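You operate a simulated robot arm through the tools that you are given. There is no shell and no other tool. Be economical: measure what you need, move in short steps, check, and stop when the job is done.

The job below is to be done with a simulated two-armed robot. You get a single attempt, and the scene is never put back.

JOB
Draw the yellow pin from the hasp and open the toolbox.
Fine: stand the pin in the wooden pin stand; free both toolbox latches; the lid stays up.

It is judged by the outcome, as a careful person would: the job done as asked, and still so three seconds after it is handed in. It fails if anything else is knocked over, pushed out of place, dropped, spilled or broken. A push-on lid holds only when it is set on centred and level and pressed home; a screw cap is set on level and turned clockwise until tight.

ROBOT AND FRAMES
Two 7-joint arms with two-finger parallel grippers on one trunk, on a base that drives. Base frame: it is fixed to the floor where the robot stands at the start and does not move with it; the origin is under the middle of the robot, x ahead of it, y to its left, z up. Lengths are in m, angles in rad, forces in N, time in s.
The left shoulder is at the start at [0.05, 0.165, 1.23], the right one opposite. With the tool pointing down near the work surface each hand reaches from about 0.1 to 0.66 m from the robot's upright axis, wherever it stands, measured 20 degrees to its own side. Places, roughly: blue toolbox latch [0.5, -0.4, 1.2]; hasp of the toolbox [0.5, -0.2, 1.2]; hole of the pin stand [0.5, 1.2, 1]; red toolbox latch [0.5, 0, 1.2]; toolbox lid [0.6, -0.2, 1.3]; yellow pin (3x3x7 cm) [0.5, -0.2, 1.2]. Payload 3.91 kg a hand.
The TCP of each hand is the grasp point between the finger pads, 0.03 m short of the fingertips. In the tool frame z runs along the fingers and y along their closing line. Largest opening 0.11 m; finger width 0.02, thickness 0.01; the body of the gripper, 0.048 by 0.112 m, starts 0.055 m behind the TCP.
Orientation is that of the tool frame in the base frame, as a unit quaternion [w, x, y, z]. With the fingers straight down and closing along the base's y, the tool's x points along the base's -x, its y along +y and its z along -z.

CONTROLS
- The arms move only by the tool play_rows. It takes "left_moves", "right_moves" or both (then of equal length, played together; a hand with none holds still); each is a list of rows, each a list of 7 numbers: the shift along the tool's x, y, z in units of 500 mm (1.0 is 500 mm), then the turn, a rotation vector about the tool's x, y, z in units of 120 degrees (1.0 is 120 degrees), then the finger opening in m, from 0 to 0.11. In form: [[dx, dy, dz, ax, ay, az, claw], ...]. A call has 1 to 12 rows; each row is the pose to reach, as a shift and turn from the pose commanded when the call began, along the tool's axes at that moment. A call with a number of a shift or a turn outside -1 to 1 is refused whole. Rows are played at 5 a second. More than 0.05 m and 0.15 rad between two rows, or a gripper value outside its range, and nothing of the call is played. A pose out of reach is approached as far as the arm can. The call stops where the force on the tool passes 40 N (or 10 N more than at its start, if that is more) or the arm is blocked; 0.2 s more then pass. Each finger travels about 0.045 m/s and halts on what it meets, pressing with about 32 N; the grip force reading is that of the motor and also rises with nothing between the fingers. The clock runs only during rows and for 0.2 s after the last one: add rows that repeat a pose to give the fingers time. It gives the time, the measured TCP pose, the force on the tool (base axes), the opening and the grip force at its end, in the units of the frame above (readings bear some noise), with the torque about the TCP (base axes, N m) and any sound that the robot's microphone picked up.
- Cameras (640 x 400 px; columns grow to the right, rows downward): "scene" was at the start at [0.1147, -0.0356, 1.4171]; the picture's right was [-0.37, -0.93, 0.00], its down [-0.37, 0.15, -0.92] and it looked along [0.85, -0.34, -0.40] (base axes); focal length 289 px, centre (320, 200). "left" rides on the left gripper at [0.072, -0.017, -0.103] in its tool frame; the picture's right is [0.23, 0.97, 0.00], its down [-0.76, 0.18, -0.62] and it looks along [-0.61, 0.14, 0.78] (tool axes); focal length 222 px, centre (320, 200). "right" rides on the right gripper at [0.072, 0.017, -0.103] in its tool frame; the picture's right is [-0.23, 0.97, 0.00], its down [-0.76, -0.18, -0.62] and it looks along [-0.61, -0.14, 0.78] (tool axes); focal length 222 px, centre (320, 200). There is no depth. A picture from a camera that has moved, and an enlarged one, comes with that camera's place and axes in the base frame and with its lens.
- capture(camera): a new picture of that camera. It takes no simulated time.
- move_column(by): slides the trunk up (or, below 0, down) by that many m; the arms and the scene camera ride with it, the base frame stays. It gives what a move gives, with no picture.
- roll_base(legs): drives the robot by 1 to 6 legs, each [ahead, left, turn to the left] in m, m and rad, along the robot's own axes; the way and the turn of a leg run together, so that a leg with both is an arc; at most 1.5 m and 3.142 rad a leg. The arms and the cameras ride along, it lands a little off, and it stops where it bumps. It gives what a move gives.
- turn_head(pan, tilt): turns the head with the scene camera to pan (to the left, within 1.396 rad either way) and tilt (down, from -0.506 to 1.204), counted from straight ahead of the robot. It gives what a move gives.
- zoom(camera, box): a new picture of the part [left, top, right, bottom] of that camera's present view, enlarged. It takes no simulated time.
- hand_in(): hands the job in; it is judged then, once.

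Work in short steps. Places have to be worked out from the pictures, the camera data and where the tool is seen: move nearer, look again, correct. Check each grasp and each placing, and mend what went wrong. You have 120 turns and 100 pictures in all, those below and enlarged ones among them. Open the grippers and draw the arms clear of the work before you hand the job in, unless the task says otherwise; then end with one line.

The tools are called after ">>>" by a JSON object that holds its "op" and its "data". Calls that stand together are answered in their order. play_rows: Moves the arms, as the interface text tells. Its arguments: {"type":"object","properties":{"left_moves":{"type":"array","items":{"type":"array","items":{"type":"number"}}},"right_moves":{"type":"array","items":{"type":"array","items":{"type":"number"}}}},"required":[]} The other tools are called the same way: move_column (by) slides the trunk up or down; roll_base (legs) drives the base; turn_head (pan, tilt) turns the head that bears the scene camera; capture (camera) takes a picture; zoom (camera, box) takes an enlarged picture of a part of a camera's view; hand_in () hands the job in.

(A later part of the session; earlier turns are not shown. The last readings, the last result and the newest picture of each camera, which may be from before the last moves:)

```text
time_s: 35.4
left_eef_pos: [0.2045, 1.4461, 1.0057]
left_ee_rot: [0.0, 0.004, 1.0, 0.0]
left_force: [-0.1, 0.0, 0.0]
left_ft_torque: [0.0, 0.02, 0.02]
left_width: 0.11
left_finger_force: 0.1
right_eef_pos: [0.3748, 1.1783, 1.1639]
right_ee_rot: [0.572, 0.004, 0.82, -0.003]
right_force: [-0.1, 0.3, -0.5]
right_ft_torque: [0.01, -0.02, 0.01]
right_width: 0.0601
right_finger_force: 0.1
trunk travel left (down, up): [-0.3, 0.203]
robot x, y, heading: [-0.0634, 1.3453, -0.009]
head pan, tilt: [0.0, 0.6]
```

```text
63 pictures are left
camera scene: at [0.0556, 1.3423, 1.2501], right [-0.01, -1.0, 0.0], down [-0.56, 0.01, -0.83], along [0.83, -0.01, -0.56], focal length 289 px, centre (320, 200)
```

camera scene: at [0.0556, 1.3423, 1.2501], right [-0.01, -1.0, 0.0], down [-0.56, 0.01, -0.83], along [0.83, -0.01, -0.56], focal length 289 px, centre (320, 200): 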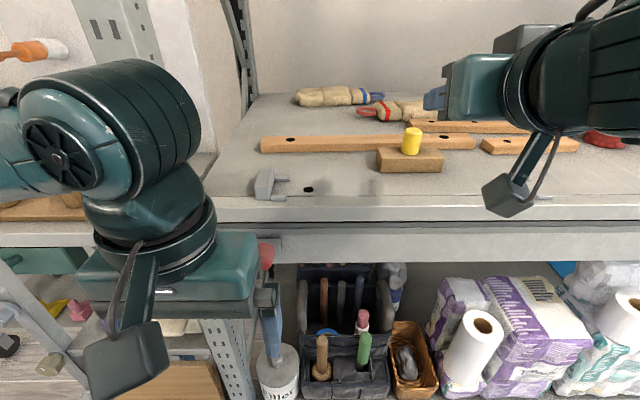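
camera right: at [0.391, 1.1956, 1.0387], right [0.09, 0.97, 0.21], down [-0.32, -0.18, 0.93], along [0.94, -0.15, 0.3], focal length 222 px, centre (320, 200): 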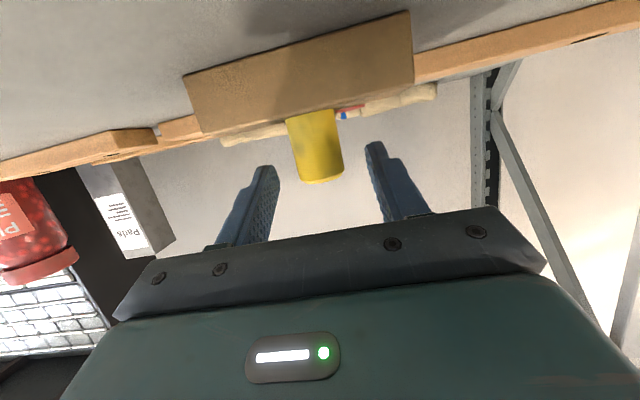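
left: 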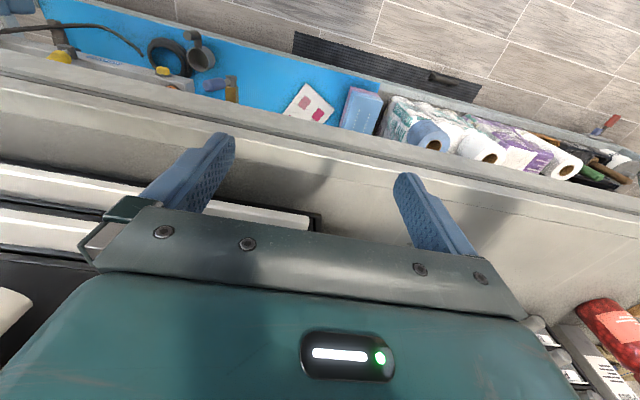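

Pin stands upright in the stand. Raise the trunk back, reverse a little and drive back to the toolbox.

>>> {"op": "move_column", "data": {"by": 0.15}}

>>> {"op": "roll_base", "data": {"legs": [[-0.06, 0, 0.01], [0, -1.36, 0]]}}

>>> {"op": "turn_head", "data": {"pan": -0.3, "tilt": 0.45}}

>>> {"op": "capture", "data": {"camera": "scene"}}

```text
time_s: 37.1
left_eef_pos: [0.2047, 1.4461, 1.1552]
left_ee_rot: [0.0, 0.004, 1.0, 0.0]
left_force: [0.7, -0.1, -0.9]
left_ft_torque: [0.03, -0.02, -0.03]
left_width: 0.1099
left_finger_force: 0.0
right_eef_pos: [0.3762, 1.1777, 1.3133]
right_ee_rot: [0.572, 0.004, 0.82, -0.002]
right_force: [-0.3, -0.6, 0.5]
right_ft_torque: [0.0, 0.01, -0.05]
right_width: 0.0603
right_finger_force: 0.1
trunk travel left (down, up): [-0.45, 0.053]
robot x, y, heading: [-0.0605, 1.3422, -0.012]
head pan, tilt: [0.0, 0.6]
```

```text
time_s: 50.0
left_eef_pos: [0.1418, 0.0729, 1.1553]
left_ee_rot: [0.0, 0.0, 1.0, -0.001]
left_force: [0.7, 0.4, 0.0]
left_ft_torque: [0.02, 0.01, 0.02]
left_width: 0.11
left_finger_force: 0.2
right_eef_pos: [0.318, -0.1943, 1.3137]
right_ee_rot: [0.572, 0.001, 0.82, 0.0]
right_force: [-0.3, 0.3, -0.7]
right_ft_torque: [0.02, 0.03, -0.02]
right_width: 0.0601
right_finger_force: 0.0
trunk travel left (down, up): [-0.45, 0.053]
robot x, y, heading: [-0.1214, -0.0308, -0.001]
head pan, tilt: [0.0, 0.6]
```

```text
time_s: 50.8
left_eef_pos: [0.144, 0.0736, 1.1555]
left_ee_rot: [0.0, -0.001, 1.0, -0.001]
left_force: [-0.4, -0.3, -0.3]
left_ft_torque: [0.04, -0.01, 0.01]
left_width: 0.1097
left_finger_force: 0.1
right_eef_pos: [0.3171, -0.1942, 1.3129]
right_ee_rot: [0.573, 0.0, 0.82, 0.001]
right_force: [-0.6, -0.3, 0.5]
right_ft_torque: [-0.04, -0.01, -0.02]
right_width: 0.06
right_finger_force: 0.1
trunk travel left (down, up): [-0.45, 0.053]
robot x, y, heading: [-0.1232, -0.0319, 0.002]
head pan, tilt: [-0.3, 0.45]
```

```text
62 pictures are left
camera scene: at [-0.0052, -0.059, 1.4136], right [-0.3, -0.96, 0.0], down [-0.42, 0.13, -0.9], along [0.86, -0.27, -0.44], focal length 289 px, centre (320, 200)
```

scene: 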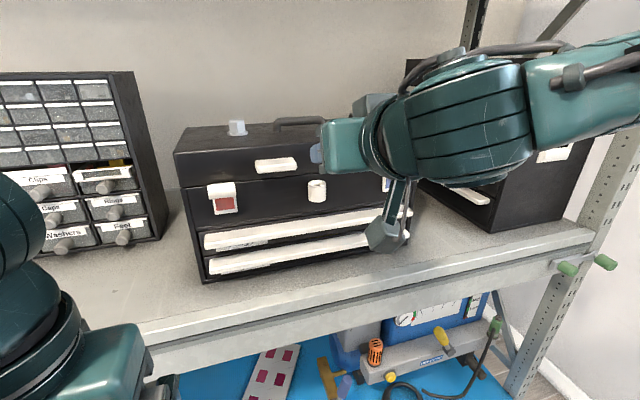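

Next, inspect the blue latch closely: move the right hand in front of it.

>>> {"op": "play_rows", "data": {"right_moves": [[0.045, -0.07, 0.05, 0, 0, 0, 0.06], [0.09, -0.14, 0.1, 0, 0, 0, 0.06], [0.12, -0.21, 0.15, 0, 0, 0, 0.06], [0.125, -0.29, 0.18, 0, 0, 0, 0.06], [0.125, -0.37, 0.18, 0, 0, 0, 0.06]]}}

>>> {"op": "zoom", "data": {"camera": "right", "box": [200, 20, 440, 200]}}

>>> {"op": "zoom", "data": {"camera": "scene", "box": [180, 100, 420, 300]}}

```text
time_s: 52.0
left_eef_pos: [0.1422, 0.0719, 1.1557]
left_ee_rot: [0.0, 0.0, 1.0, 0.001]
left_force: [0.1, -0.2, 0.8]
left_ft_torque: [-0.01, -0.02, 0.05]
left_width: 0.11
left_finger_force: 0.1
right_eef_pos: [0.3787, -0.3803, 1.2232]
right_ee_rot: [0.572, 0.0, 0.82, 0.001]
right_force: [-0.1, -0.5, 0.3]
right_ft_torque: [0.01, -0.01, 0.06]
right_width: 0.06
right_finger_force: 0.1
trunk travel left (down, up): [-0.45, 0.053]
robot x, y, heading: [-0.1215, -0.0313, 0.001]
head pan, tilt: [-0.3, 0.45]
```

```text
2.22 times, centred on (320, 110) of right
camera zoom: at [0.2573, -0.3622, 1.1913], right [0.08, 0.97, 0.22], down [-0.32, -0.18, 0.93], along [0.94, -0.14, 0.3], focal length 494 px, centre (320, 400)
```

zoom: 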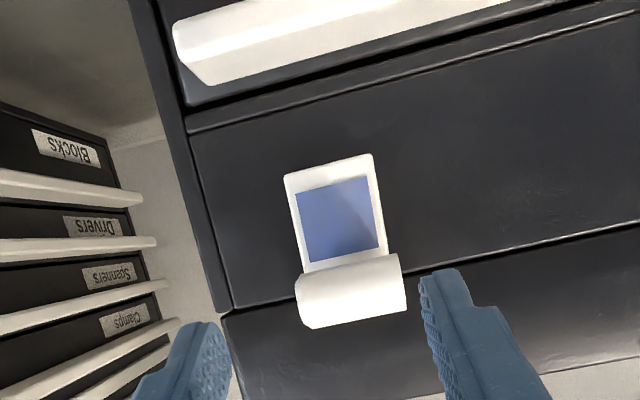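

```text
2.00 times, centred on (300, 200) of scene
camera zoom: at [-0.0058, -0.0603, 1.4137], right [-0.3, -0.96, 0.0], down [-0.42, 0.13, -0.9], along [0.86, -0.27, -0.44], focal length 578 px, centre (360, 200)
```

zoom: 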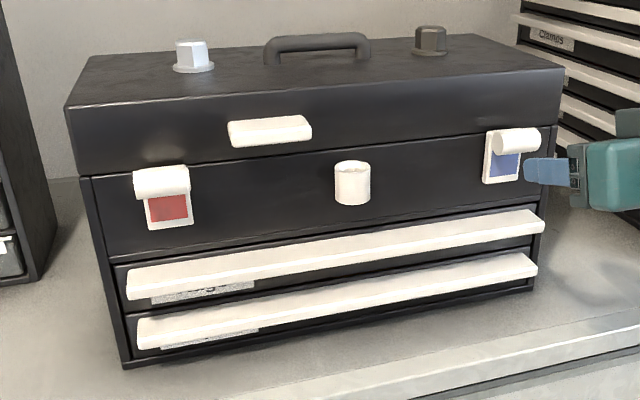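

Barrel axis about (0.472,-0.372,1.214), ~2.3 cm thick. I'll try pressing it down: close fingers, bring them above the barrel, then press down gently while watching force.

>>> {"op": "play_rows", "data": {"right_moves": [[-0.042, 0.008, -0.016, 0, 0, 0, 0.03], [-0.084, 0.016, -0.031, 0, 0, 0, 0.01], [-0.11, 0.016, 0.04, 0, 0, 0, 0], [-0.137, 0.016, 0.112, 0, 0, 0, 0]]}}

>>> {"op": "play_rows", "data": {"right_moves": [[0.0188, 0, 0.0069, 0, 0, 0, 0], [0.0376, 0, 0.0138, 0, 0, 0, 0], [0.047, 0, 0.0173, 0, 0, 0, 0], [0.0564, 0, 0.0207, 0, 0, 0, 0], [0.0658, 0, 0.0242, 0, 0, 0, 0]]}}

>>> {"op": "capture", "data": {"camera": "right"}}

```text
time_s: 53.0
left_eef_pos: [0.1436, 0.0753, 1.1558]
left_ee_rot: [-0.001, -0.001, 1.0, 0.0]
left_force: [0.0, -0.7, 0.4]
left_ft_torque: [0.05, -0.01, -0.01]
left_width: 0.1102
left_finger_force: 0.0
right_eef_pos: [0.4557, -0.3691, 1.2682]
right_ee_rot: [0.573, 0.0, 0.82, 0.001]
right_force: [0.1, 0.1, -0.2]
right_ft_torque: [0.04, -0.01, 0.0]
right_width: 0.0
right_finger_force: 25.3
trunk travel left (down, up): [-0.45, 0.053]
robot x, y, heading: [-0.1218, -0.0321, 0.001]
head pan, tilt: [-0.3, 0.45]
```

```text
time_s: 54.2
left_eef_pos: [0.1434, 0.0733, 1.1549]
left_ee_rot: [0.001, -0.001, 1.0, -0.001]
left_force: [0.0, -0.5, 0.1]
left_ft_torque: [0.0, 0.01, 0.0]
left_width: 0.1101
left_finger_force: 0.1
right_eef_pos: [0.4539, -0.3693, 1.234]
right_ee_rot: [0.572, 0.0, 0.82, 0.002]
right_force: [-1.4, 0.0, 2.5]
right_ft_torque: [-0.02, 0.16, -0.02]
right_width: 0.0
right_finger_force: 31.7
trunk travel left (down, up): [-0.45, 0.053]
robot x, y, heading: [-0.122, -0.0321, 0.002]
head pan, tilt: [-0.3, 0.45]
```

```text
59 pictures are left
camera right: at [0.333, -0.3523, 1.2015], right [0.08, 0.97, 0.21], down [-0.32, -0.18, 0.93], along [0.94, -0.14, 0.3], focal length 222 px, centre (320, 200)
```

right: 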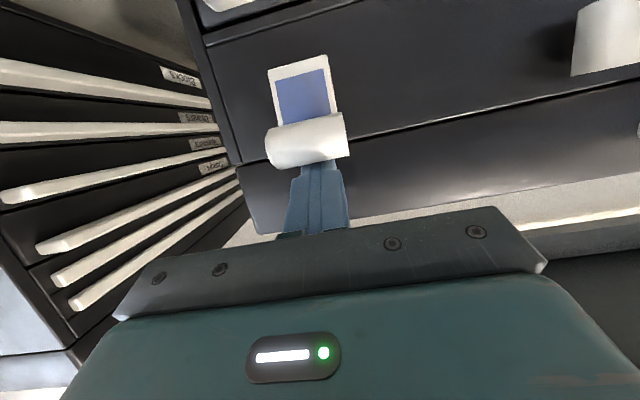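

Light contact (2.5 N). Continue pressing 2.5 cm down.

>>> {"op": "play_rows", "data": {"right_moves": [[0.0094, 0, 0.0035, 0, 0, 0, 0], [0.0188, 0, 0.0069, 0, 0, 0, 0], [0.0282, 0, 0.0104, 0, 0, 0, 0], [0.0376, 0, 0.0138, 0, 0, 0, 0], [0.047, 0, 0.0173, 0, 0, 0, 0]]}}

>>> {"op": "capture", "data": {"camera": "right"}}

```text
time_s: 55.0
left_eef_pos: [0.1409, 0.0741, 1.1563]
left_ee_rot: [0.002, 0.0, 1.0, -0.001]
left_force: [-0.5, 0.6, -0.4]
left_ft_torque: [-0.03, 0.06, 0.0]
left_width: 0.1099
left_finger_force: 0.0
right_eef_pos: [0.4553, -0.3703, 1.235]
right_ee_rot: [0.585, 0.0, 0.811, -0.001]
right_force: [-9.0, -2.1, 19.4]
right_ft_torque: [0.12, -0.16, 0.03]
right_width: 0.0001
right_finger_force: 31.9
trunk travel left (down, up): [-0.45, 0.053]
robot x, y, heading: [-0.1235, -0.0312, 0.003]
head pan, tilt: [-0.3, 0.45]
stopped in row 4 (right hand): the force on the tool passed its limit at 42 N (the readings are from after the stop); the commanded pose is now the measured one
```

```text
58 pictures are left
camera right: at [0.3353, -0.3522, 1.1977], right [0.07, 0.97, 0.22], down [-0.35, -0.18, 0.92], along [0.93, -0.14, 0.33], focal length 222 px, centre (320, 200)
```

right: 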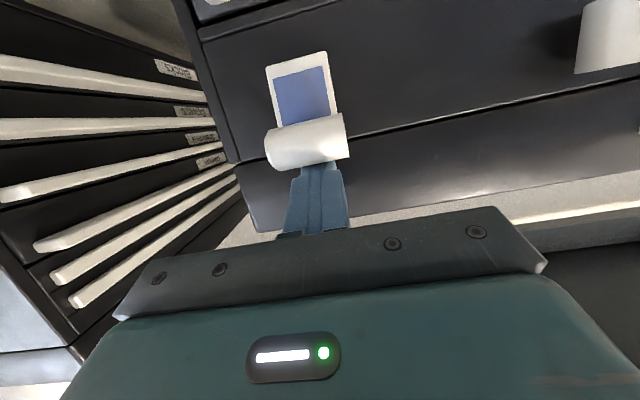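

The barrel does not yield downward (42 N). Its colour window suggests a lever pivoted below, pulled outward. I back off and roll the hand 90° to grip the barrel top/bottom.

>>> {"op": "play_rows", "data": {"right_moves": [[-0.057, 0, -0.019, 0, 0, 0, 0.0], [-0.03, 0, -0.1, 0, 0, 0, 0.02], [0.0, 0, -0.19, 0, 0, 0, 0.04], [0.0, 0, -0.19, 0, 0, 0, 0.06]]}}

>>> {"op": "play_rows", "data": {"right_moves": [[0, 0, 0, 0, 0, 0.068, 0.06], [0, 0, 0, 0, 0, 0.136, 0.06], [0, 0, 0, 0, 0, 0.205, 0.06], [0, 0, 0, 0, 0, 0.273, 0.06], [0, 0, 0, 0, 0, 0.341, 0.06], [0, 0, 0, 0, 0, 0.409, 0.06], [0, 0, 0, 0, 0, 0.477, 0.06], [0, 0, 0, 0, 0, 0.545, 0.06], [0, 0, 0, 0, 0, 0.614, 0.06], [0, 0, 0, 0, 0, 0.682, 0.06], [0, 0, 0, 0, 0, 0.75, 0.06]]}}

>>> {"op": "capture", "data": {"camera": "right"}}

>>> {"op": "capture", "data": {"camera": "scene"}}

```text
time_s: 56.0
left_eef_pos: [0.1436, 0.074, 1.1551]
left_ee_rot: [-0.001, -0.001, 1.0, -0.001]
left_force: [0.2, -0.3, -0.1]
left_ft_torque: [0.0, -0.01, -0.02]
left_width: 0.1101
left_finger_force: 0.2
right_eef_pos: [0.369, -0.3685, 1.2552]
right_ee_rot: [0.578, 0.0, 0.816, 0.001]
right_force: [0.2, -0.4, -0.2]
right_ft_torque: [0.0, -0.02, 0.01]
right_width: 0.0598
right_finger_force: 0.0
trunk travel left (down, up): [-0.45, 0.053]
robot x, y, heading: [-0.1203, -0.0317, -0.003]
head pan, tilt: [-0.3, 0.45]
```

```text
time_s: 58.4
left_eef_pos: [0.1433, 0.0736, 1.1542]
left_ee_rot: [0.0, 0.0, 1.0, 0.0]
left_force: [-0.5, 0.5, 0.5]
left_ft_torque: [0.02, 0.04, 0.02]
left_width: 0.11
left_finger_force: 0.0
right_eef_pos: [0.3683, -0.3717, 1.2579]
right_ee_rot: [0.409, 0.578, 0.576, 0.409]
right_force: [0.3, -0.4, -0.1]
right_ft_torque: [-0.01, 0.03, 0.0]
right_width: 0.0602
right_finger_force: 0.0
trunk travel left (down, up): [-0.45, 0.053]
robot x, y, heading: [-0.1223, -0.0325, 0.002]
head pan, tilt: [-0.3, 0.45]
```

```text
57 pictures are left
camera right: at [0.2766, -0.2979, 1.3077], right [0.32, -0.23, 0.92], down [-0.65, -0.76, 0.04], along [0.69, -0.61, -0.39], focal length 222 px, centre (320, 200)
```

right: 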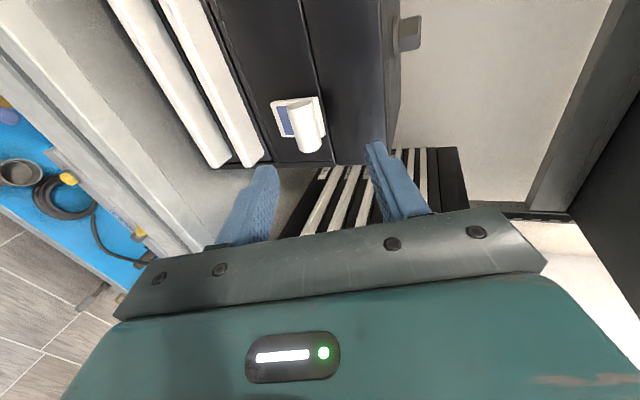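

```text
56 pictures are left
camera scene: at [-0.0055, -0.0593, 1.4136], right [-0.3, -0.95, 0.0], down [-0.42, 0.13, -0.9], along [0.86, -0.27, -0.44], focal length 289 px, centre (320, 200)
```

scene: 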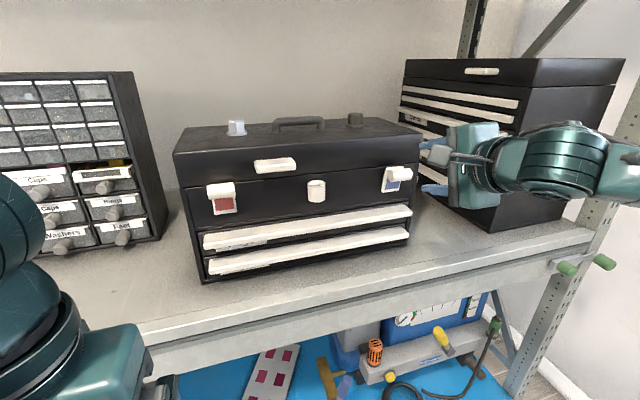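

Roll worked. Zoom on the latch from this side-on view.

>>> {"op": "zoom", "data": {"camera": "right", "box": [250, 70, 350, 170]}}

```text
4.00 times, centred on (300, 120) of right
camera zoom: at [0.2766, -0.2979, 1.3077], right [0.32, -0.23, 0.92], down [-0.65, -0.76, 0.04], along [0.69, -0.61, -0.39], focal length 888 px, centre (400, 520)
```

zoom: 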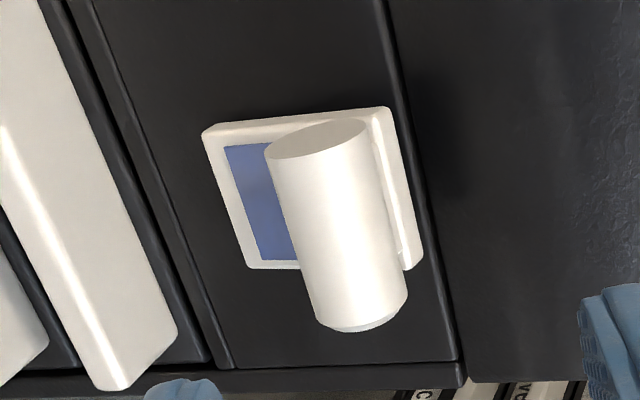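

From here the barrel axis is about (0.472,-0.373,1.208). I approach with fingers above and below and close on it.

>>> {"op": "play_rows", "data": {"right_moves": [[-0.002, -0.0256, 0.04, 0, 0, 0, 0.05], [-0.002, -0.0256, 0.1, 0, 0, 0, 0.048], [-0.002, -0.0256, 0.15, 0, 0, 0, 0.048], [-0.002, -0.0256, 0.193, 0, 0, 0, 0.048], [-0.002, -0.0256, 0.193, 0, 0, 0, 0.048]]}}

>>> {"op": "capture", "data": {"camera": "right"}}

>>> {"op": "zoom", "data": {"camera": "scene", "box": [340, 100, 500, 220]}}

```text
time_s: 59.6
left_eef_pos: [0.1423, 0.0734, 1.1553]
left_ee_rot: [0.0, 0.0, 1.0, 0.0]
left_force: [0.2, -0.1, 0.3]
left_ft_torque: [0.02, -0.01, -0.02]
left_width: 0.1101
left_finger_force: 0.0
right_eef_pos: [0.4543, -0.3733, 1.2149]
right_ee_rot: [0.41, 0.576, 0.576, 0.409]
right_force: [0.8, -0.2, 0.6]
right_ft_torque: [0.0, 0.02, -0.01]
right_width: 0.048
right_finger_force: 0.1
trunk travel left (down, up): [-0.45, 0.053]
robot x, y, heading: [-0.1238, -0.0325, -0.003]
head pan, tilt: [-0.3, 0.45]
```

```text
54 pictures are left
camera right: at [0.363, -0.3003, 1.2642], right [0.32, -0.23, 0.92], down [-0.65, -0.76, 0.04], along [0.69, -0.61, -0.39], focal length 222 px, centre (320, 200)
```

right: 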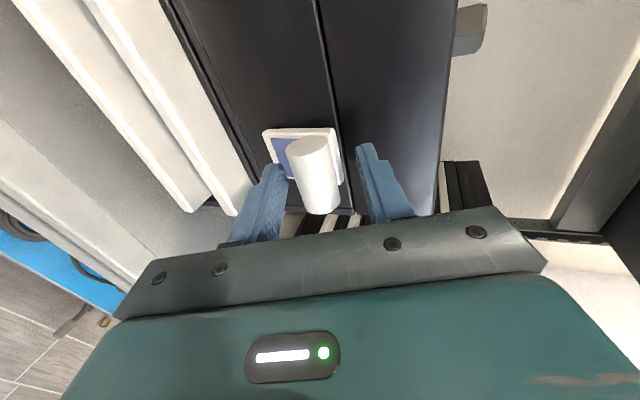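

```text
3.33 times, centred on (420, 160) of scene
camera zoom: at [-0.0058, -0.0593, 1.4137], right [-0.3, -0.95, 0.0], down [-0.42, 0.13, -0.9], along [0.86, -0.27, -0.43], focal length 964 px, centre (-13, 333)
```

zoom: 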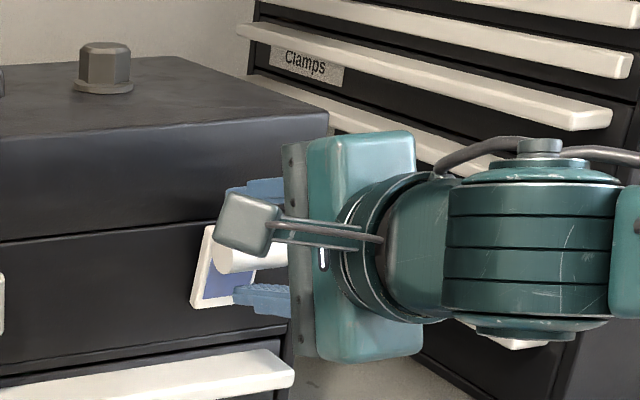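

Barrel is between the fingers. Close, then read forces.

>>> {"op": "play_rows", "data": {"right_moves": [[0, 0, 0, 0, 0, 0, 0.03], [0, 0, 0, 0, 0, 0, 0.018], [0, 0, 0, 0, 0, 0, 0.015], [0, 0, 0, 0, 0, 0, 0.015]]}}

>>> {"op": "capture", "data": {"camera": "right"}}

```text
time_s: 60.6
left_eef_pos: [0.1431, 0.0733, 1.156]
left_ee_rot: [0.0, -0.002, 1.0, -0.001]
left_force: [0.2, -1.5, 0.1]
left_ft_torque: [-0.03, 0.0, 0.01]
left_width: 0.1104
left_finger_force: 0.0
right_eef_pos: [0.4545, -0.3741, 1.2165]
right_ee_rot: [0.411, 0.575, 0.576, 0.411]
right_force: [8.5, -2.4, 11.5]
right_ft_torque: [0.29, -0.85, 0.14]
right_width: 0.0227
right_finger_force: 32.0
trunk travel left (down, up): [-0.45, 0.053]
robot x, y, heading: [-0.1192, -0.0341, -0.005]
head pan, tilt: [-0.3, 0.45]
```

```text
52 pictures are left
camera right: at [0.3635, -0.3, 1.266], right [0.32, -0.23, 0.92], down [-0.65, -0.76, 0.04], along [0.69, -0.61, -0.39], focal length 222 px, centre (320, 200)
```

right: 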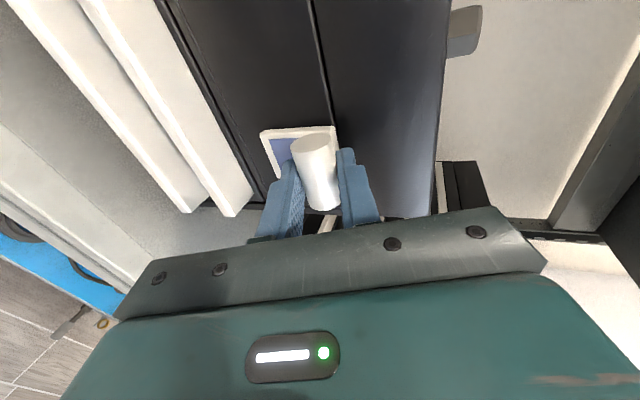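

Gripped (22.7 mm). Gently test pulling outward 1.5 cm.

>>> {"op": "play_rows", "data": {"right_moves": [[0, -0.0033, -0.0094, 0, 0, 0, 0.012], [0, -0.0066, -0.0189, 0, 0, 0, 0.012], [0, -0.0099, -0.0283, 0, 0, 0, 0.012]]}}

>>> {"op": "capture", "data": {"camera": "right"}}

```text
time_s: 61.4
left_eef_pos: [0.144, 0.0722, 1.155]
left_ee_rot: [-0.001, -0.001, 1.0, 0.0]
left_force: [0.1, -0.2, -0.3]
left_ft_torque: [0.06, 0.02, -0.01]
left_width: 0.11
left_finger_force: 0.1
right_eef_pos: [0.4414, -0.3727, 1.2087]
right_ee_rot: [0.407, 0.578, 0.579, 0.406]
right_force: [10.4, -1.7, -7.2]
right_ft_torque: [-0.47, 0.06, 0.32]
right_width: 0.0228
right_finger_force: 31.8
trunk travel left (down, up): [-0.45, 0.053]
robot x, y, heading: [-0.1223, -0.0277, 0.002]
head pan, tilt: [-0.3, 0.45]
```

```text
51 pictures are left
camera right: at [0.35, -0.2997, 1.2594], right [0.33, -0.23, 0.92], down [-0.65, -0.76, 0.04], along [0.69, -0.61, -0.4], focal length 222 px, centre (320, 200)
```

right: 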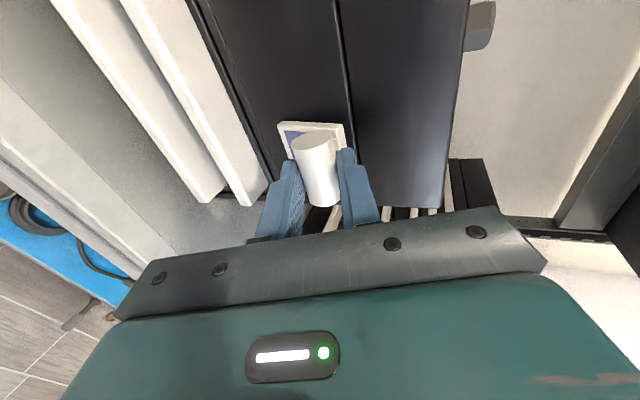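

The barrel came out and down with me: it is a lever pivoted near (0.495,1.17). I follow its arc further down in two steps.

>>> {"op": "play_rows", "data": {"right_moves": [[0, -0.0115, -0.003, 0, 0, 0, 0.012], [0, -0.023, -0.0053, 0, 0, 0, 0.012], [0, -0.0345, -0.005, 0, 0, 0, 0.012], [0, -0.046, -0.0045, 0, 0, 0, 0.012]]}}

>>> {"op": "capture", "data": {"camera": "right"}}

>>> {"op": "zoom", "data": {"camera": "scene", "box": [340, 100, 500, 220]}}

```text
time_s: 62.4
left_eef_pos: [0.1414, 0.0733, 1.1572]
left_ee_rot: [0.0, 0.0, 1.0, 0.0]
left_force: [0.3, -1.0, 0.0]
left_ft_torque: [0.02, -0.01, 0.04]
left_width: 0.1102
left_finger_force: 0.0
right_eef_pos: [0.4296, -0.3717, 1.1944]
right_ee_rot: [0.411, 0.576, 0.574, 0.413]
right_force: [-4.2, -7.0, 11.9]
right_ft_torque: [0.01, -0.85, -0.05]
right_width: 0.0226
right_finger_force: 32.3
trunk travel left (down, up): [-0.45, 0.053]
robot x, y, heading: [-0.1207, -0.0294, -0.001]
head pan, tilt: [-0.3, 0.45]
```

```text
50 pictures are left
camera right: at [0.3364, -0.2994, 1.2446], right [0.31, -0.23, 0.92], down [-0.65, -0.76, 0.03], along [0.69, -0.61, -0.39], focal length 222 px, centre (320, 200)
```

right: 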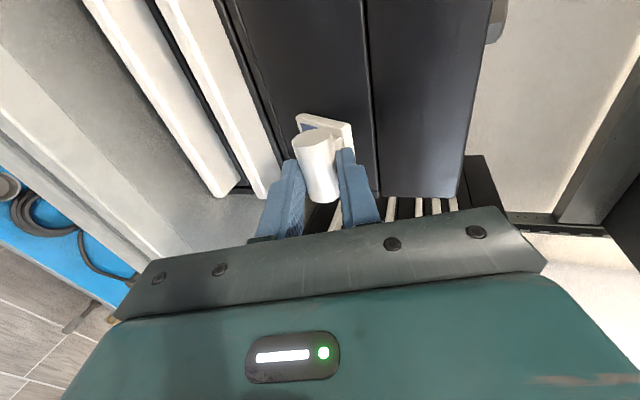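

```text
3.33 times, centred on (420, 160) of scene
camera zoom: at [-0.0078, -0.0597, 1.4141], right [-0.3, -0.95, 0.0], down [-0.41, 0.13, -0.9], along [0.86, -0.27, -0.43], focal length 964 px, centre (-13, 333)
```

zoom: 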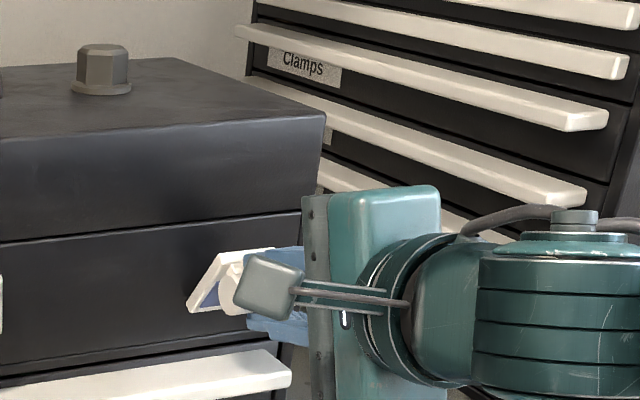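

The whole plate tips outward about a bottom hinge. Following further would pinch the upper finger, so I release, back off, and will push the tipped plate down from above.

>>> {"op": "play_rows", "data": {"right_moves": [[0, 0, 0, 0, 0, 0, 0.035], [0, 0, 0, 0, 0, 0, 0.048], [0, 0, -0.08, 0, 0, 0, 0.048], [0, 0, -0.16, 0, 0, 0, 0.048]]}}

>>> {"op": "capture", "data": {"camera": "right"}}

```text
time_s: 63.4
left_eef_pos: [0.1434, 0.0733, 1.1552]
left_ee_rot: [0.0, -0.001, 1.0, -0.002]
left_force: [0.3, -0.9, 0.6]
left_ft_torque: [0.04, -0.01, 0.0]
left_width: 0.11
left_finger_force: 0.2
right_eef_pos: [0.3541, -0.3728, 1.2195]
right_ee_rot: [0.409, 0.576, 0.577, 0.41]
right_force: [0.1, 0.0, 0.1]
right_ft_torque: [0.0, 0.01, 0.01]
right_width: 0.0478
right_finger_force: 0.0
trunk travel left (down, up): [-0.45, 0.053]
robot x, y, heading: [-0.1237, -0.0314, 0.0]
head pan, tilt: [-0.3, 0.45]
```

```text
48 pictures are left
camera right: at [0.2633, -0.2992, 1.2697], right [0.32, -0.23, 0.92], down [-0.65, -0.76, 0.04], along [0.69, -0.61, -0.39], focal length 222 px, centre (320, 200)
```

right: 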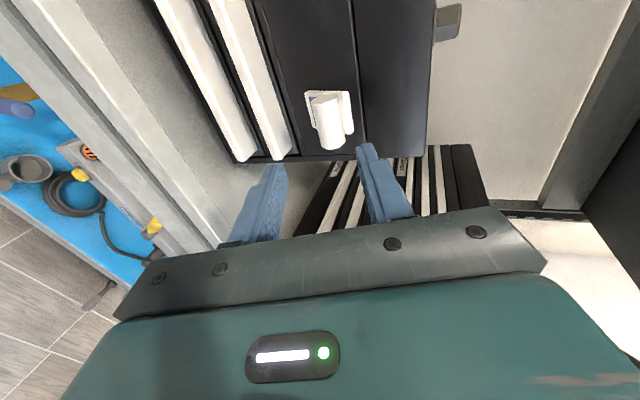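

The lever stays tipped. Close the fingers, bring them above the plate's top edge, then push straight down ~7.5 cm.

>>> {"op": "play_rows", "data": {"right_moves": [[0, 0.067, -0.024, 0, 0, 0, 0.02], [0, 0.067, -0.024, 0, 0, 0, 0.0], [0, 0.096, 0.058, 0, 0, 0, 0.0], [0, 0.124, 0.139, 0, 0, 0, 0.0]]}}

>>> {"op": "play_rows", "data": {"right_moves": [[0, -0.0189, 0.0066, 0, 0, 0, 0.0], [0, -0.0378, 0.0132, 0, 0, 0, 0.0], [0, -0.0567, 0.0198, 0, 0, 0, 0.0], [0, -0.0756, 0.0264, 0, 0, 0, 0.0], [0, -0.0945, 0.033, 0, 0, 0, 0.0], [0, -0.1134, 0.0397, 0, 0, 0, 0.0], [0, -0.132, 0.046, 0, 0, 0, 0.0], [0, -0.15, 0.0525, 0, 0, 0, 0.0]]}}

>>> {"op": "capture", "data": {"camera": "right"}}

>>> {"op": "zoom", "data": {"camera": "scene", "box": [340, 100, 500, 220]}}

```text
time_s: 64.4
left_eef_pos: [0.1436, 0.0735, 1.1551]
left_ee_rot: [0.0, -0.001, 1.0, -0.001]
left_force: [0.1, -0.1, 0.2]
left_ft_torque: [-0.01, 0.02, 0.02]
left_width: 0.11
left_finger_force: 0.0
right_eef_pos: [0.4414, -0.3708, 1.2543]
right_ee_rot: [0.407, 0.577, 0.577, 0.409]
right_force: [-0.6, -0.8, 0.9]
right_ft_torque: [-0.01, 0.01, 0.02]
right_width: 0.0
right_finger_force: 31.7
trunk travel left (down, up): [-0.45, 0.053]
robot x, y, heading: [-0.1219, -0.0322, 0.002]
head pan, tilt: [-0.3, 0.45]
```

```text
time_s: 65.6
left_eef_pos: [0.1398, 0.072, 1.1568]
left_ee_rot: [0.001, 0.0, 1.0, -0.001]
left_force: [0.6, 0.5, -1.4]
left_ft_torque: [-0.02, 0.03, 0.0]
left_width: 0.1099
left_finger_force: 0.1
right_eef_pos: [0.4385, -0.3701, 1.2214]
right_ee_rot: [0.419, 0.571, 0.57, 0.416]
right_force: [-17.6, -4.3, 19.2]
right_ft_torque: [0.06, -0.18, 0.05]
right_width: 0.0
right_finger_force: 32.0
trunk travel left (down, up): [-0.45, 0.053]
robot x, y, heading: [-0.1235, -0.0294, -0.005]
head pan, tilt: [-0.3, 0.45]
stopped in row 6 (right hand): the force on the tool passed its limit at 46 N (the readings are from after the stop); the commanded pose is now the measured one
```

```text
47 pictures are left
camera right: at [0.3456, -0.2979, 1.268], right [0.29, -0.23, 0.93], down [-0.65, -0.76, 0.02], along [0.7, -0.61, -0.37], focal length 222 px, centre (320, 200)
```

right: 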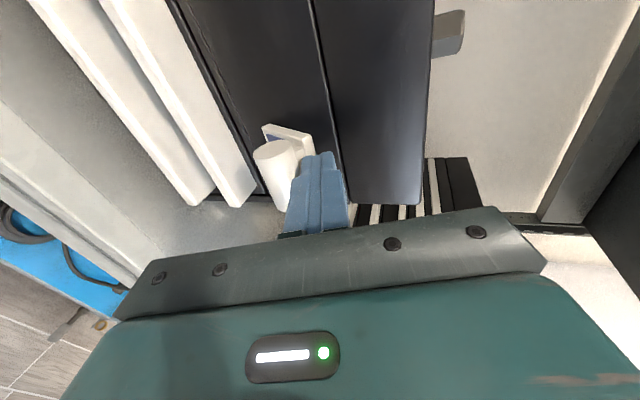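

```text
3.33 times, centred on (420, 160) of scene
camera zoom: at [-0.01, -0.0592, 1.4142], right [-0.3, -0.95, 0.0], down [-0.41, 0.13, -0.9], along [0.86, -0.27, -0.43], focal length 964 px, centre (-13, 333)
```

zoom: 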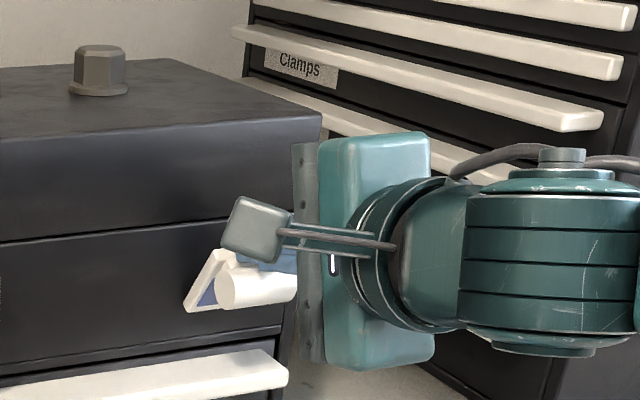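

It resisted at 46 N, pressing on the barrel; maybe it is near its stop. I re-grip the barrel and pull along its tangent to see whether it goes further.

>>> {"op": "play_rows", "data": {"right_moves": [[0, 0.01, -0.05, 0, 0, 0, 0.0], [0, 0, -0.14, 0, 0, 0, 0.02], [0, -0.057, -0.14, 0, 0, 0, 0.04], [0, -0.057, -0.14, 0, 0, 0, 0.05], [0, -0.057, -0.07, 0, 0, 0, 0.05], [0, -0.057, 0.0, 0, 0, 0, 0.05], [0, -0.057, 0.0, 0, 0, 0, 0.03], [0, -0.057, 0.0, 0, 0, 0, 0.012], [0, -0.057, 0.0, 0, 0, 0, 0.012], [0, -0.057, 0.0, 0, 0, 0, 0.012]]}}

>>> {"op": "capture", "data": {"camera": "right"}}

```text
time_s: 67.8
left_eef_pos: [0.1433, 0.0737, 1.1556]
left_ee_rot: [0.0, 0.001, 1.0, -0.001]
left_force: [-0.1, 0.4, -0.7]
left_ft_torque: [0.02, 0.03, 0.0]
left_width: 0.1101
left_finger_force: 0.1
right_eef_pos: [0.4333, -0.3706, 1.191]
right_ee_rot: [0.416, 0.573, 0.572, 0.414]
right_force: [13.7, -5.1, 18.6]
right_ft_torque: [0.23, -0.92, -0.19]
right_width: 0.0381
right_finger_force: 32.2
trunk travel left (down, up): [-0.45, 0.053]
robot x, y, heading: [-0.122, -0.0305, -0.002]
head pan, tilt: [-0.3, 0.45]
```

```text
45 pictures are left
camera right: at [0.3409, -0.2965, 1.2385], right [0.3, -0.23, 0.93], down [-0.65, -0.76, 0.03], along [0.7, -0.61, -0.38], focal length 222 px, centre (320, 200)
```

right: 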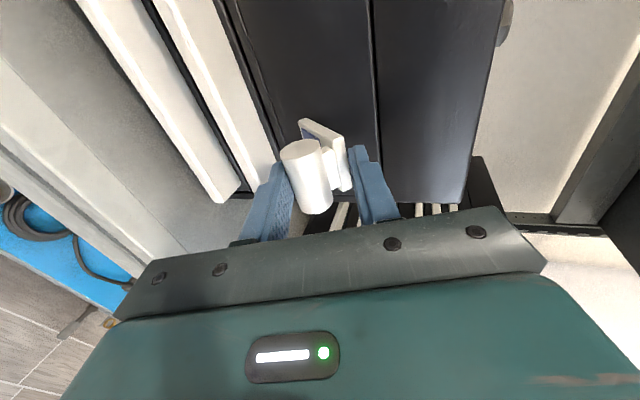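

Fingers now span barrel and plate edge (38 mm). Zoom to judge the tilt.

>>> {"op": "zoom", "data": {"camera": "right", "box": [240, 90, 420, 230]}}

```text
2.86 times, centred on (330, 160) of right
camera zoom: at [0.3409, -0.2965, 1.2385], right [0.3, -0.23, 0.93], down [-0.65, -0.76, 0.03], along [0.7, -0.61, -0.38], focal length 635 px, centre (291, 314)
```

zoom: 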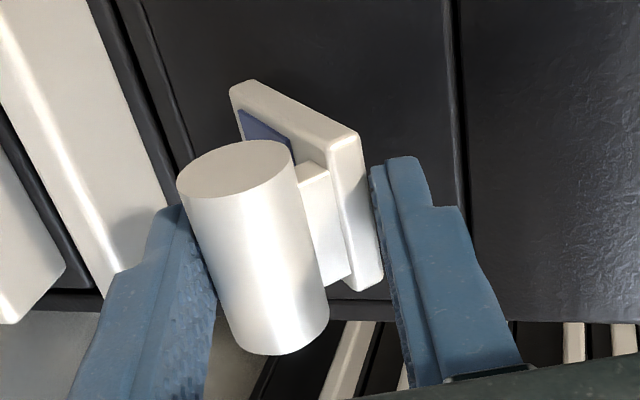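

I push the whole bundle further down along the arc (2 cm) in small steps.

>>> {"op": "play_rows", "data": {"right_moves": [[0, -0.01, 0.001, 0, 0, 0, 0.012], [0, -0.02, 0.002, 0, 0, 0, 0.012], [0, -0.03, 0.003, 0, 0, 0, 0.012], [0, -0.04, 0.0044, 0, 0, 0, 0.012]]}}

>>> {"op": "zoom", "data": {"camera": "right", "box": [240, 90, 420, 230]}}

```text
time_s: 68.4
left_eef_pos: [0.1419, 0.074, 1.1545]
left_ee_rot: [0.0, 0.0, 1.0, -0.001]
left_force: [-0.3, 0.4, -0.9]
left_ft_torque: [0.02, -0.02, -0.01]
left_width: 0.11
left_finger_force: 0.1
right_eef_pos: [0.4335, -0.3691, 1.1898]
right_ee_rot: [0.421, 0.569, 0.568, 0.42]
right_force: [4.7, 2.5, 6.5]
right_ft_torque: [0.26, -0.29, -0.4]
right_width: 0.0376
right_finger_force: 32.2
trunk travel left (down, up): [-0.45, 0.053]
robot x, y, heading: [-0.1207, -0.0325, -0.002]
head pan, tilt: [-0.3, 0.45]
stopped in row 2 (right hand): the force on the tool passed its limit at 42 N (the readings are from after the stop); the commanded pose is now the measured one
```

```text
2.86 times, centred on (330, 160) of right
camera zoom: at [0.3399, -0.2966, 1.2367], right [0.29, -0.23, 0.93], down [-0.65, -0.76, 0.02], along [0.7, -0.61, -0.36], focal length 635 px, centre (291, 314)
```

zoom: 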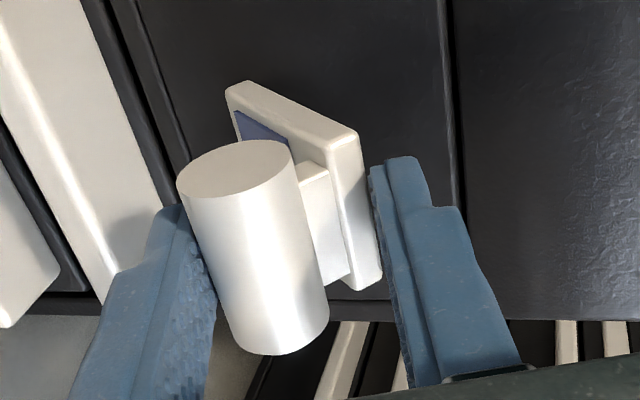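

It hits a hard stop immediately, so the blue latch is at full open. Release, retract, then drive the base 0.35 m left so the same arm pose faces the red latch.

>>> {"op": "play_rows", "data": {"right_moves": [[0, 0, 0, 0, 0, 0, 0.05], [0, 0, 0, 0, 0, 0, 0.06], [0, 0, -0.08, 0, 0, 0, 0.06], [0, 0.05, -0.16, 0, 0, 0, 0.06], [0, 0.1, -0.2, 0, 0, 0, 0.055]]}}

>>> {"op": "roll_base", "data": {"legs": [[0, 0.355, 0]]}}

>>> {"op": "capture", "data": {"camera": "right"}}

>>> {"op": "capture", "data": {"camera": "scene"}}

```text
time_s: 69.6
left_eef_pos: [0.1428, 0.0717, 1.1553]
left_ee_rot: [0.0, 0.0, 1.0, 0.0]
left_force: [0.8, 0.6, -0.3]
left_ft_torque: [0.03, -0.03, 0.0]
left_width: 0.11
left_finger_force: 0.1
right_eef_pos: [0.3509, -0.3689, 1.2637]
right_ee_rot: [0.42, 0.571, 0.569, 0.417]
right_force: [-0.4, -0.5, -0.3]
right_ft_torque: [-0.01, -0.03, -0.02]
right_width: 0.055
right_finger_force: 0.1
trunk travel left (down, up): [-0.45, 0.053]
robot x, y, heading: [-0.1229, -0.0296, -0.005]
head pan, tilt: [-0.3, 0.45]
```

```text
time_s: 73.2
left_eef_pos: [0.1463, 0.4247, 1.156]
left_ee_rot: [0.0, 0.003, 1.0, -0.002]
left_force: [-0.9, -1.0, 0.5]
left_ft_torque: [0.03, 0.01, 0.01]
left_width: 0.1102
left_finger_force: 0.1
right_eef_pos: [0.351, -0.0161, 1.2642]
right_ee_rot: [0.422, 0.571, 0.567, 0.417]
right_force: [0.3, 0.1, 0.1]
right_ft_torque: [0.02, -0.01, 0.03]
right_width: 0.0548
right_finger_force: 0.0
trunk travel left (down, up): [-0.45, 0.053]
robot x, y, heading: [-0.1183, 0.3243, -0.005]
head pan, tilt: [-0.3, 0.45]
```

```text
42 pictures are left
camera right: at [0.2589, 0.0564, 1.3107], right [0.29, -0.23, 0.93], down [-0.65, -0.76, 0.02], along [0.7, -0.61, -0.37], focal length 222 px, centre (320, 200)
```

right: 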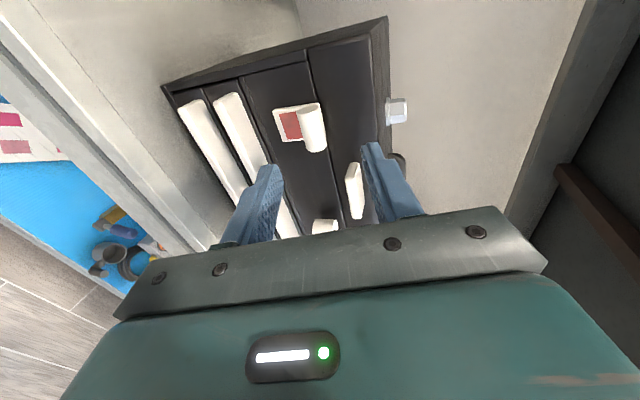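

```text
41 pictures are left
camera scene: at [-0.0042, 0.2942, 1.4136], right [-0.3, -0.95, 0.0], down [-0.41, 0.13, -0.9], along [0.86, -0.27, -0.44], focal length 289 px, centre (320, 200)
```

scene: 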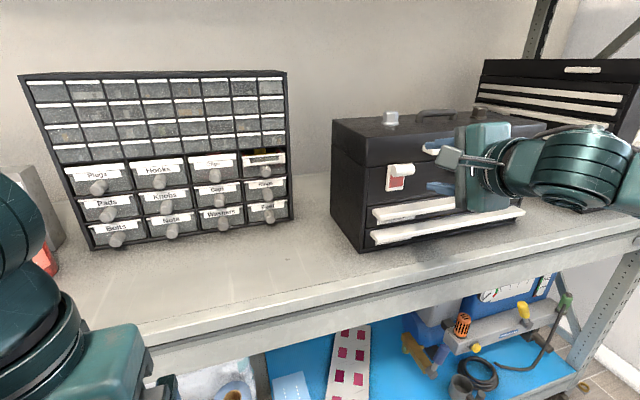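

Red barrel judged at (0.472,-0.027,1.209), mirrored as expected. Approach with the same grip and close.

>>> {"op": "play_rows", "data": {"right_moves": [[-0.022, -0.034, 0.03, 0, 0, 0, 0.048], [-0.022, -0.034, 0.1, 0, 0, 0, 0.048], [-0.022, -0.034, 0.17, 0, 0, 0, 0.048], [-0.022, -0.034, 0.228, 0, 0, 0, 0.048]]}}

>>> {"op": "capture", "data": {"camera": "right"}}

```text
time_s: 74.2
left_eef_pos: [0.1455, 0.4256, 1.1558]
left_ee_rot: [-0.001, 0.003, 1.0, 0.0]
left_force: [0.9, -0.3, 0.0]
left_ft_torque: [-0.04, -0.02, -0.01]
left_width: 0.1098
left_finger_force: 0.0
right_eef_pos: [0.4557, -0.0295, 1.2137]
right_ee_rot: [0.421, 0.572, 0.568, 0.416]
right_force: [-0.4, 1.0, 0.3]
right_ft_torque: [0.0, 0.0, -0.02]
right_width: 0.0483
right_finger_force: 0.1
trunk travel left (down, up): [-0.45, 0.053]
robot x, y, heading: [-0.1199, 0.3228, -0.004]
head pan, tilt: [-0.3, 0.45]
```

```text
40 pictures are left
camera right: at [0.3644, 0.0443, 1.2606], right [0.29, -0.23, 0.93], down [-0.65, -0.76, 0.02], along [0.7, -0.61, -0.37], focal length 222 px, centre (320, 200)
```

right: 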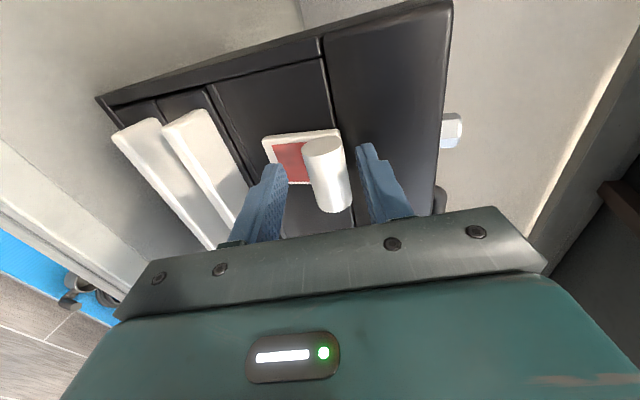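

Good. Shift up 3 mm, close, and then pull along the arc.

>>> {"op": "play_rows", "data": {"right_moves": [[0, 0.006, 0, 0, 0, 0, 0.04], [0, 0.006, 0, 0, 0, 0, 0.02], [0, 0.006, 0, 0, 0, 0, 0.012], [0, 0.006, 0, 0, 0, 0, 0.012]]}}

>>> {"op": "play_rows", "data": {"right_moves": [[0, -0.006, -0.009, 0, 0, 0, 0.012], [0, -0.016, -0.018, 0, 0, 0, 0.012], [0, -0.023, -0.0215, 0, 0, 0, 0.012], [0, -0.034, -0.027, 0, 0, 0, 0.012], [0, -0.046, -0.032, 0, 0, 0, 0.012], [0, -0.057, -0.035, 0, 0, 0, 0.012]]}}

>>> {"op": "zoom", "data": {"camera": "right", "box": [240, 90, 420, 230]}}

```text
time_s: 75.2
left_eef_pos: [0.1456, 0.4253, 1.155]
left_ee_rot: [0.0, 0.002, 1.0, -0.001]
left_force: [0.2, -0.3, 0.3]
left_ft_torque: [-0.02, 0.02, 0.02]
left_width: 0.1099
left_finger_force: 0.1
right_eef_pos: [0.4562, -0.0303, 1.2192]
right_ee_rot: [0.423, 0.571, 0.567, 0.416]
right_force: [2.2, -2.3, 6.4]
right_ft_torque: [0.11, -0.26, 0.12]
right_width: 0.0223
right_finger_force: 31.7
trunk travel left (down, up): [-0.45, 0.053]
robot x, y, heading: [-0.1199, 0.3238, -0.007]
head pan, tilt: [-0.3, 0.45]
```

```text
time_s: 76.7
left_eef_pos: [0.1441, 0.4247, 1.1558]
left_ee_rot: [0.0, 0.003, 1.0, -0.002]
left_force: [-0.3, 0.4, 1.0]
left_ft_torque: [0.03, -0.01, 0.02]
left_width: 0.1102
left_finger_force: 0.0
right_eef_pos: [0.4299, -0.0296, 1.195]
right_ee_rot: [0.422, 0.571, 0.567, 0.417]
right_force: [-5.0, -1.0, 7.6]
right_ft_torque: [0.09, -0.35, 0.19]
right_width: 0.0226
right_finger_force: 32.4
trunk travel left (down, up): [-0.45, 0.053]
robot x, y, heading: [-0.1224, 0.3217, -0.012]
head pan, tilt: [-0.3, 0.45]
```

```text
2.86 times, centred on (330, 160) of right
camera zoom: at [0.3372, 0.044, 1.2426], right [0.29, -0.23, 0.93], down [-0.65, -0.76, 0.02], along [0.7, -0.61, -0.37], focal length 635 px, centre (291, 314)
```

zoom: 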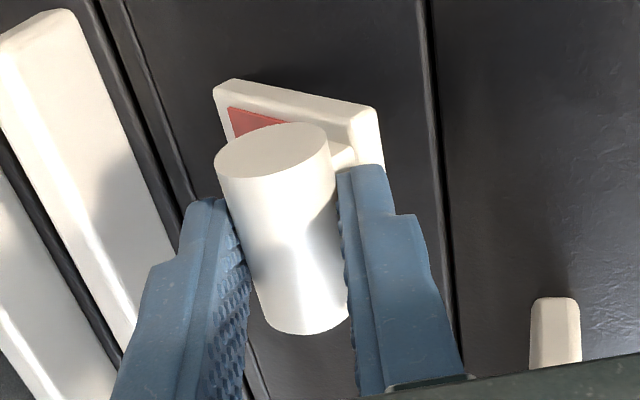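

Tipping the same way. Continue along the arc until it stops.

>>> {"op": "play_rows", "data": {"right_moves": [[0, -0.011, -0.002, 0, 0, 0, 0.012], [0, -0.022, -0.003, 0, 0, 0, 0.012], [0, -0.033, -0.003, 0, 0, 0, 0.012], [0, -0.044, -0.002, 0, 0, 0, 0.012]]}}

>>> {"op": "zoom", "data": {"camera": "right", "box": [240, 90, 420, 230]}}

```text
time_s: 77.7
left_eef_pos: [0.1412, 0.4261, 1.1571]
left_ee_rot: [0.002, 0.002, 1.0, 0.0]
left_force: [-0.2, -0.4, -1.0]
left_ft_torque: [0.04, 0.0, 0.0]
left_width: 0.1102
left_finger_force: 0.1
right_eef_pos: [0.4225, -0.0296, 1.185]
right_ee_rot: [0.429, 0.566, 0.563, 0.423]
right_force: [-4.9, -8.0, 35.0]
right_ft_torque: [0.65, -1.25, -0.15]
right_width: 0.0225
right_finger_force: 31.4
trunk travel left (down, up): [-0.45, 0.053]
robot x, y, heading: [-0.1208, 0.3248, -0.007]
head pan, tilt: [-0.3, 0.45]
```

```text
2.86 times, centred on (330, 160) of right
camera zoom: at [0.3286, 0.0443, 1.2291], right [0.27, -0.23, 0.94], down [-0.66, -0.76, 0.0], along [0.71, -0.61, -0.35], focal length 635 px, centre (291, 314)
```

zoom: 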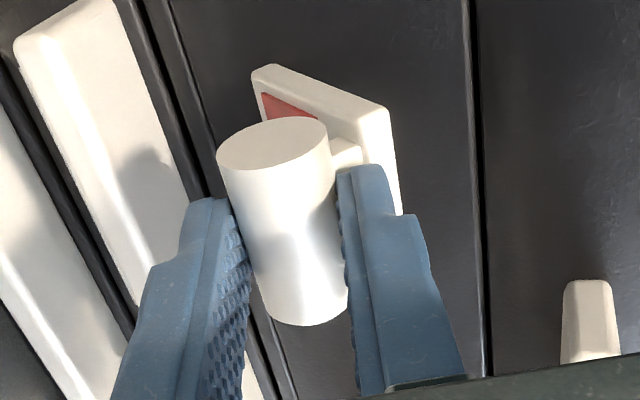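

Stop reached (35 N). Release, retract and unroll the hand; then look at everything.

>>> {"op": "play_rows", "data": {"right_moves": [[0, 0.01, 0, 0, 0, 0, 0.035], [0, 0.01, 0, 0, 0, 0, 0.055], [0, 0.01, -0.09, 0, 0, 0, 0.06], [0, 0.01, -0.18, 0, 0, 0, 0.06]]}}

>>> {"op": "play_rows", "data": {"right_moves": [[0, 0, 0, 0, 0, -0.068, 0.06], [0, 0, 0, 0, 0, -0.136, 0.05], [0, 0, 0, 0, 0, -0.205, 0.04], [0, 0, 0, 0, 0, -0.273, 0.03], [0, 0, 0, 0, 0, -0.341, 0.02], [0, 0, 0, 0, 0, -0.409, 0.01], [0, 0, 0, 0, 0, -0.477, 0], [0, 0, 0, 0, 0, -0.545, 0], [0, 0, 0, 0, 0, -0.614, 0], [0, 0, 0, 0, 0, -0.682, 0], [0, 0, 0, 0, 0, -0.75, 0]]}}

>>> {"op": "capture", "data": {"camera": "right"}}

>>> {"op": "zoom", "data": {"camera": "scene", "box": [320, 80, 560, 260]}}

```text
time_s: 78.7
left_eef_pos: [0.1453, 0.426, 1.1546]
left_ee_rot: [0.0, 0.004, 1.0, 0.0]
left_force: [-1.1, -0.3, -0.4]
left_ft_torque: [-0.01, 0.01, 0.0]
left_width: 0.1101
left_finger_force: 0.1
right_eef_pos: [0.3405, -0.0293, 1.2056]
right_ee_rot: [0.42, 0.572, 0.568, 0.417]
right_force: [0.2, -1.0, 0.0]
right_ft_torque: [0.0, 0.03, -0.01]
right_width: 0.0601
right_finger_force: 0.0
trunk travel left (down, up): [-0.45, 0.053]
robot x, y, heading: [-0.1215, 0.3263, -0.007]
head pan, tilt: [-0.3, 0.45]
```

```text
time_s: 81.0
left_eef_pos: [0.1452, 0.4252, 1.1547]
left_ee_rot: [0.0, 0.002, 1.0, -0.001]
left_force: [-0.4, -0.4, -0.2]
left_ft_torque: [0.0, 0.0, 0.0]
left_width: 0.11
left_finger_force: 0.1
right_eef_pos: [0.3391, -0.0282, 1.2043]
right_ee_rot: [0.593, 0.001, 0.805, -0.004]
right_force: [-0.1, 0.2, 0.5]
right_ft_torque: [0.01, 0.04, 0.01]
right_width: 0.0003
right_finger_force: 32.4
trunk travel left (down, up): [-0.45, 0.053]
robot x, y, heading: [-0.1228, 0.3236, -0.005]
head pan, tilt: [-0.3, 0.45]
```

```text
37 pictures are left
camera right: at [0.219, -0.0105, 1.1667], right [0.07, 0.97, 0.21], down [-0.37, -0.17, 0.91], along [0.93, -0.15, 0.35], focal length 222 px, centre (320, 200)
```

right: 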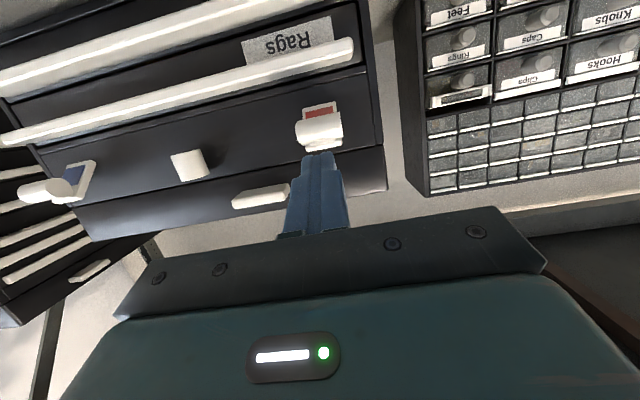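

```text
2.22 times, centred on (440, 170) of scene
camera zoom: at [-0.0042, 0.294, 1.4136], right [-0.3, -0.95, 0.0], down [-0.41, 0.13, -0.9], along [0.86, -0.27, -0.44], focal length 643 px, centre (53, 267)
```

zoom: 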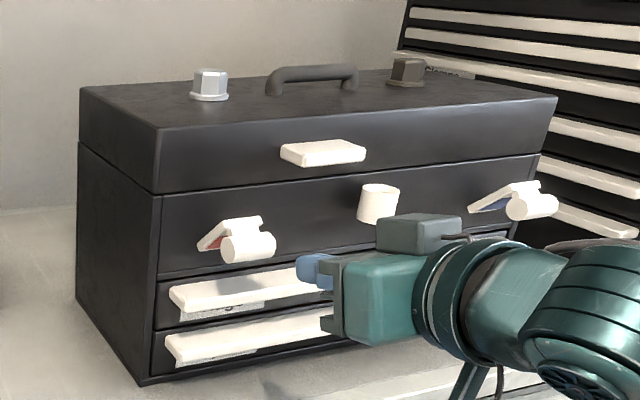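

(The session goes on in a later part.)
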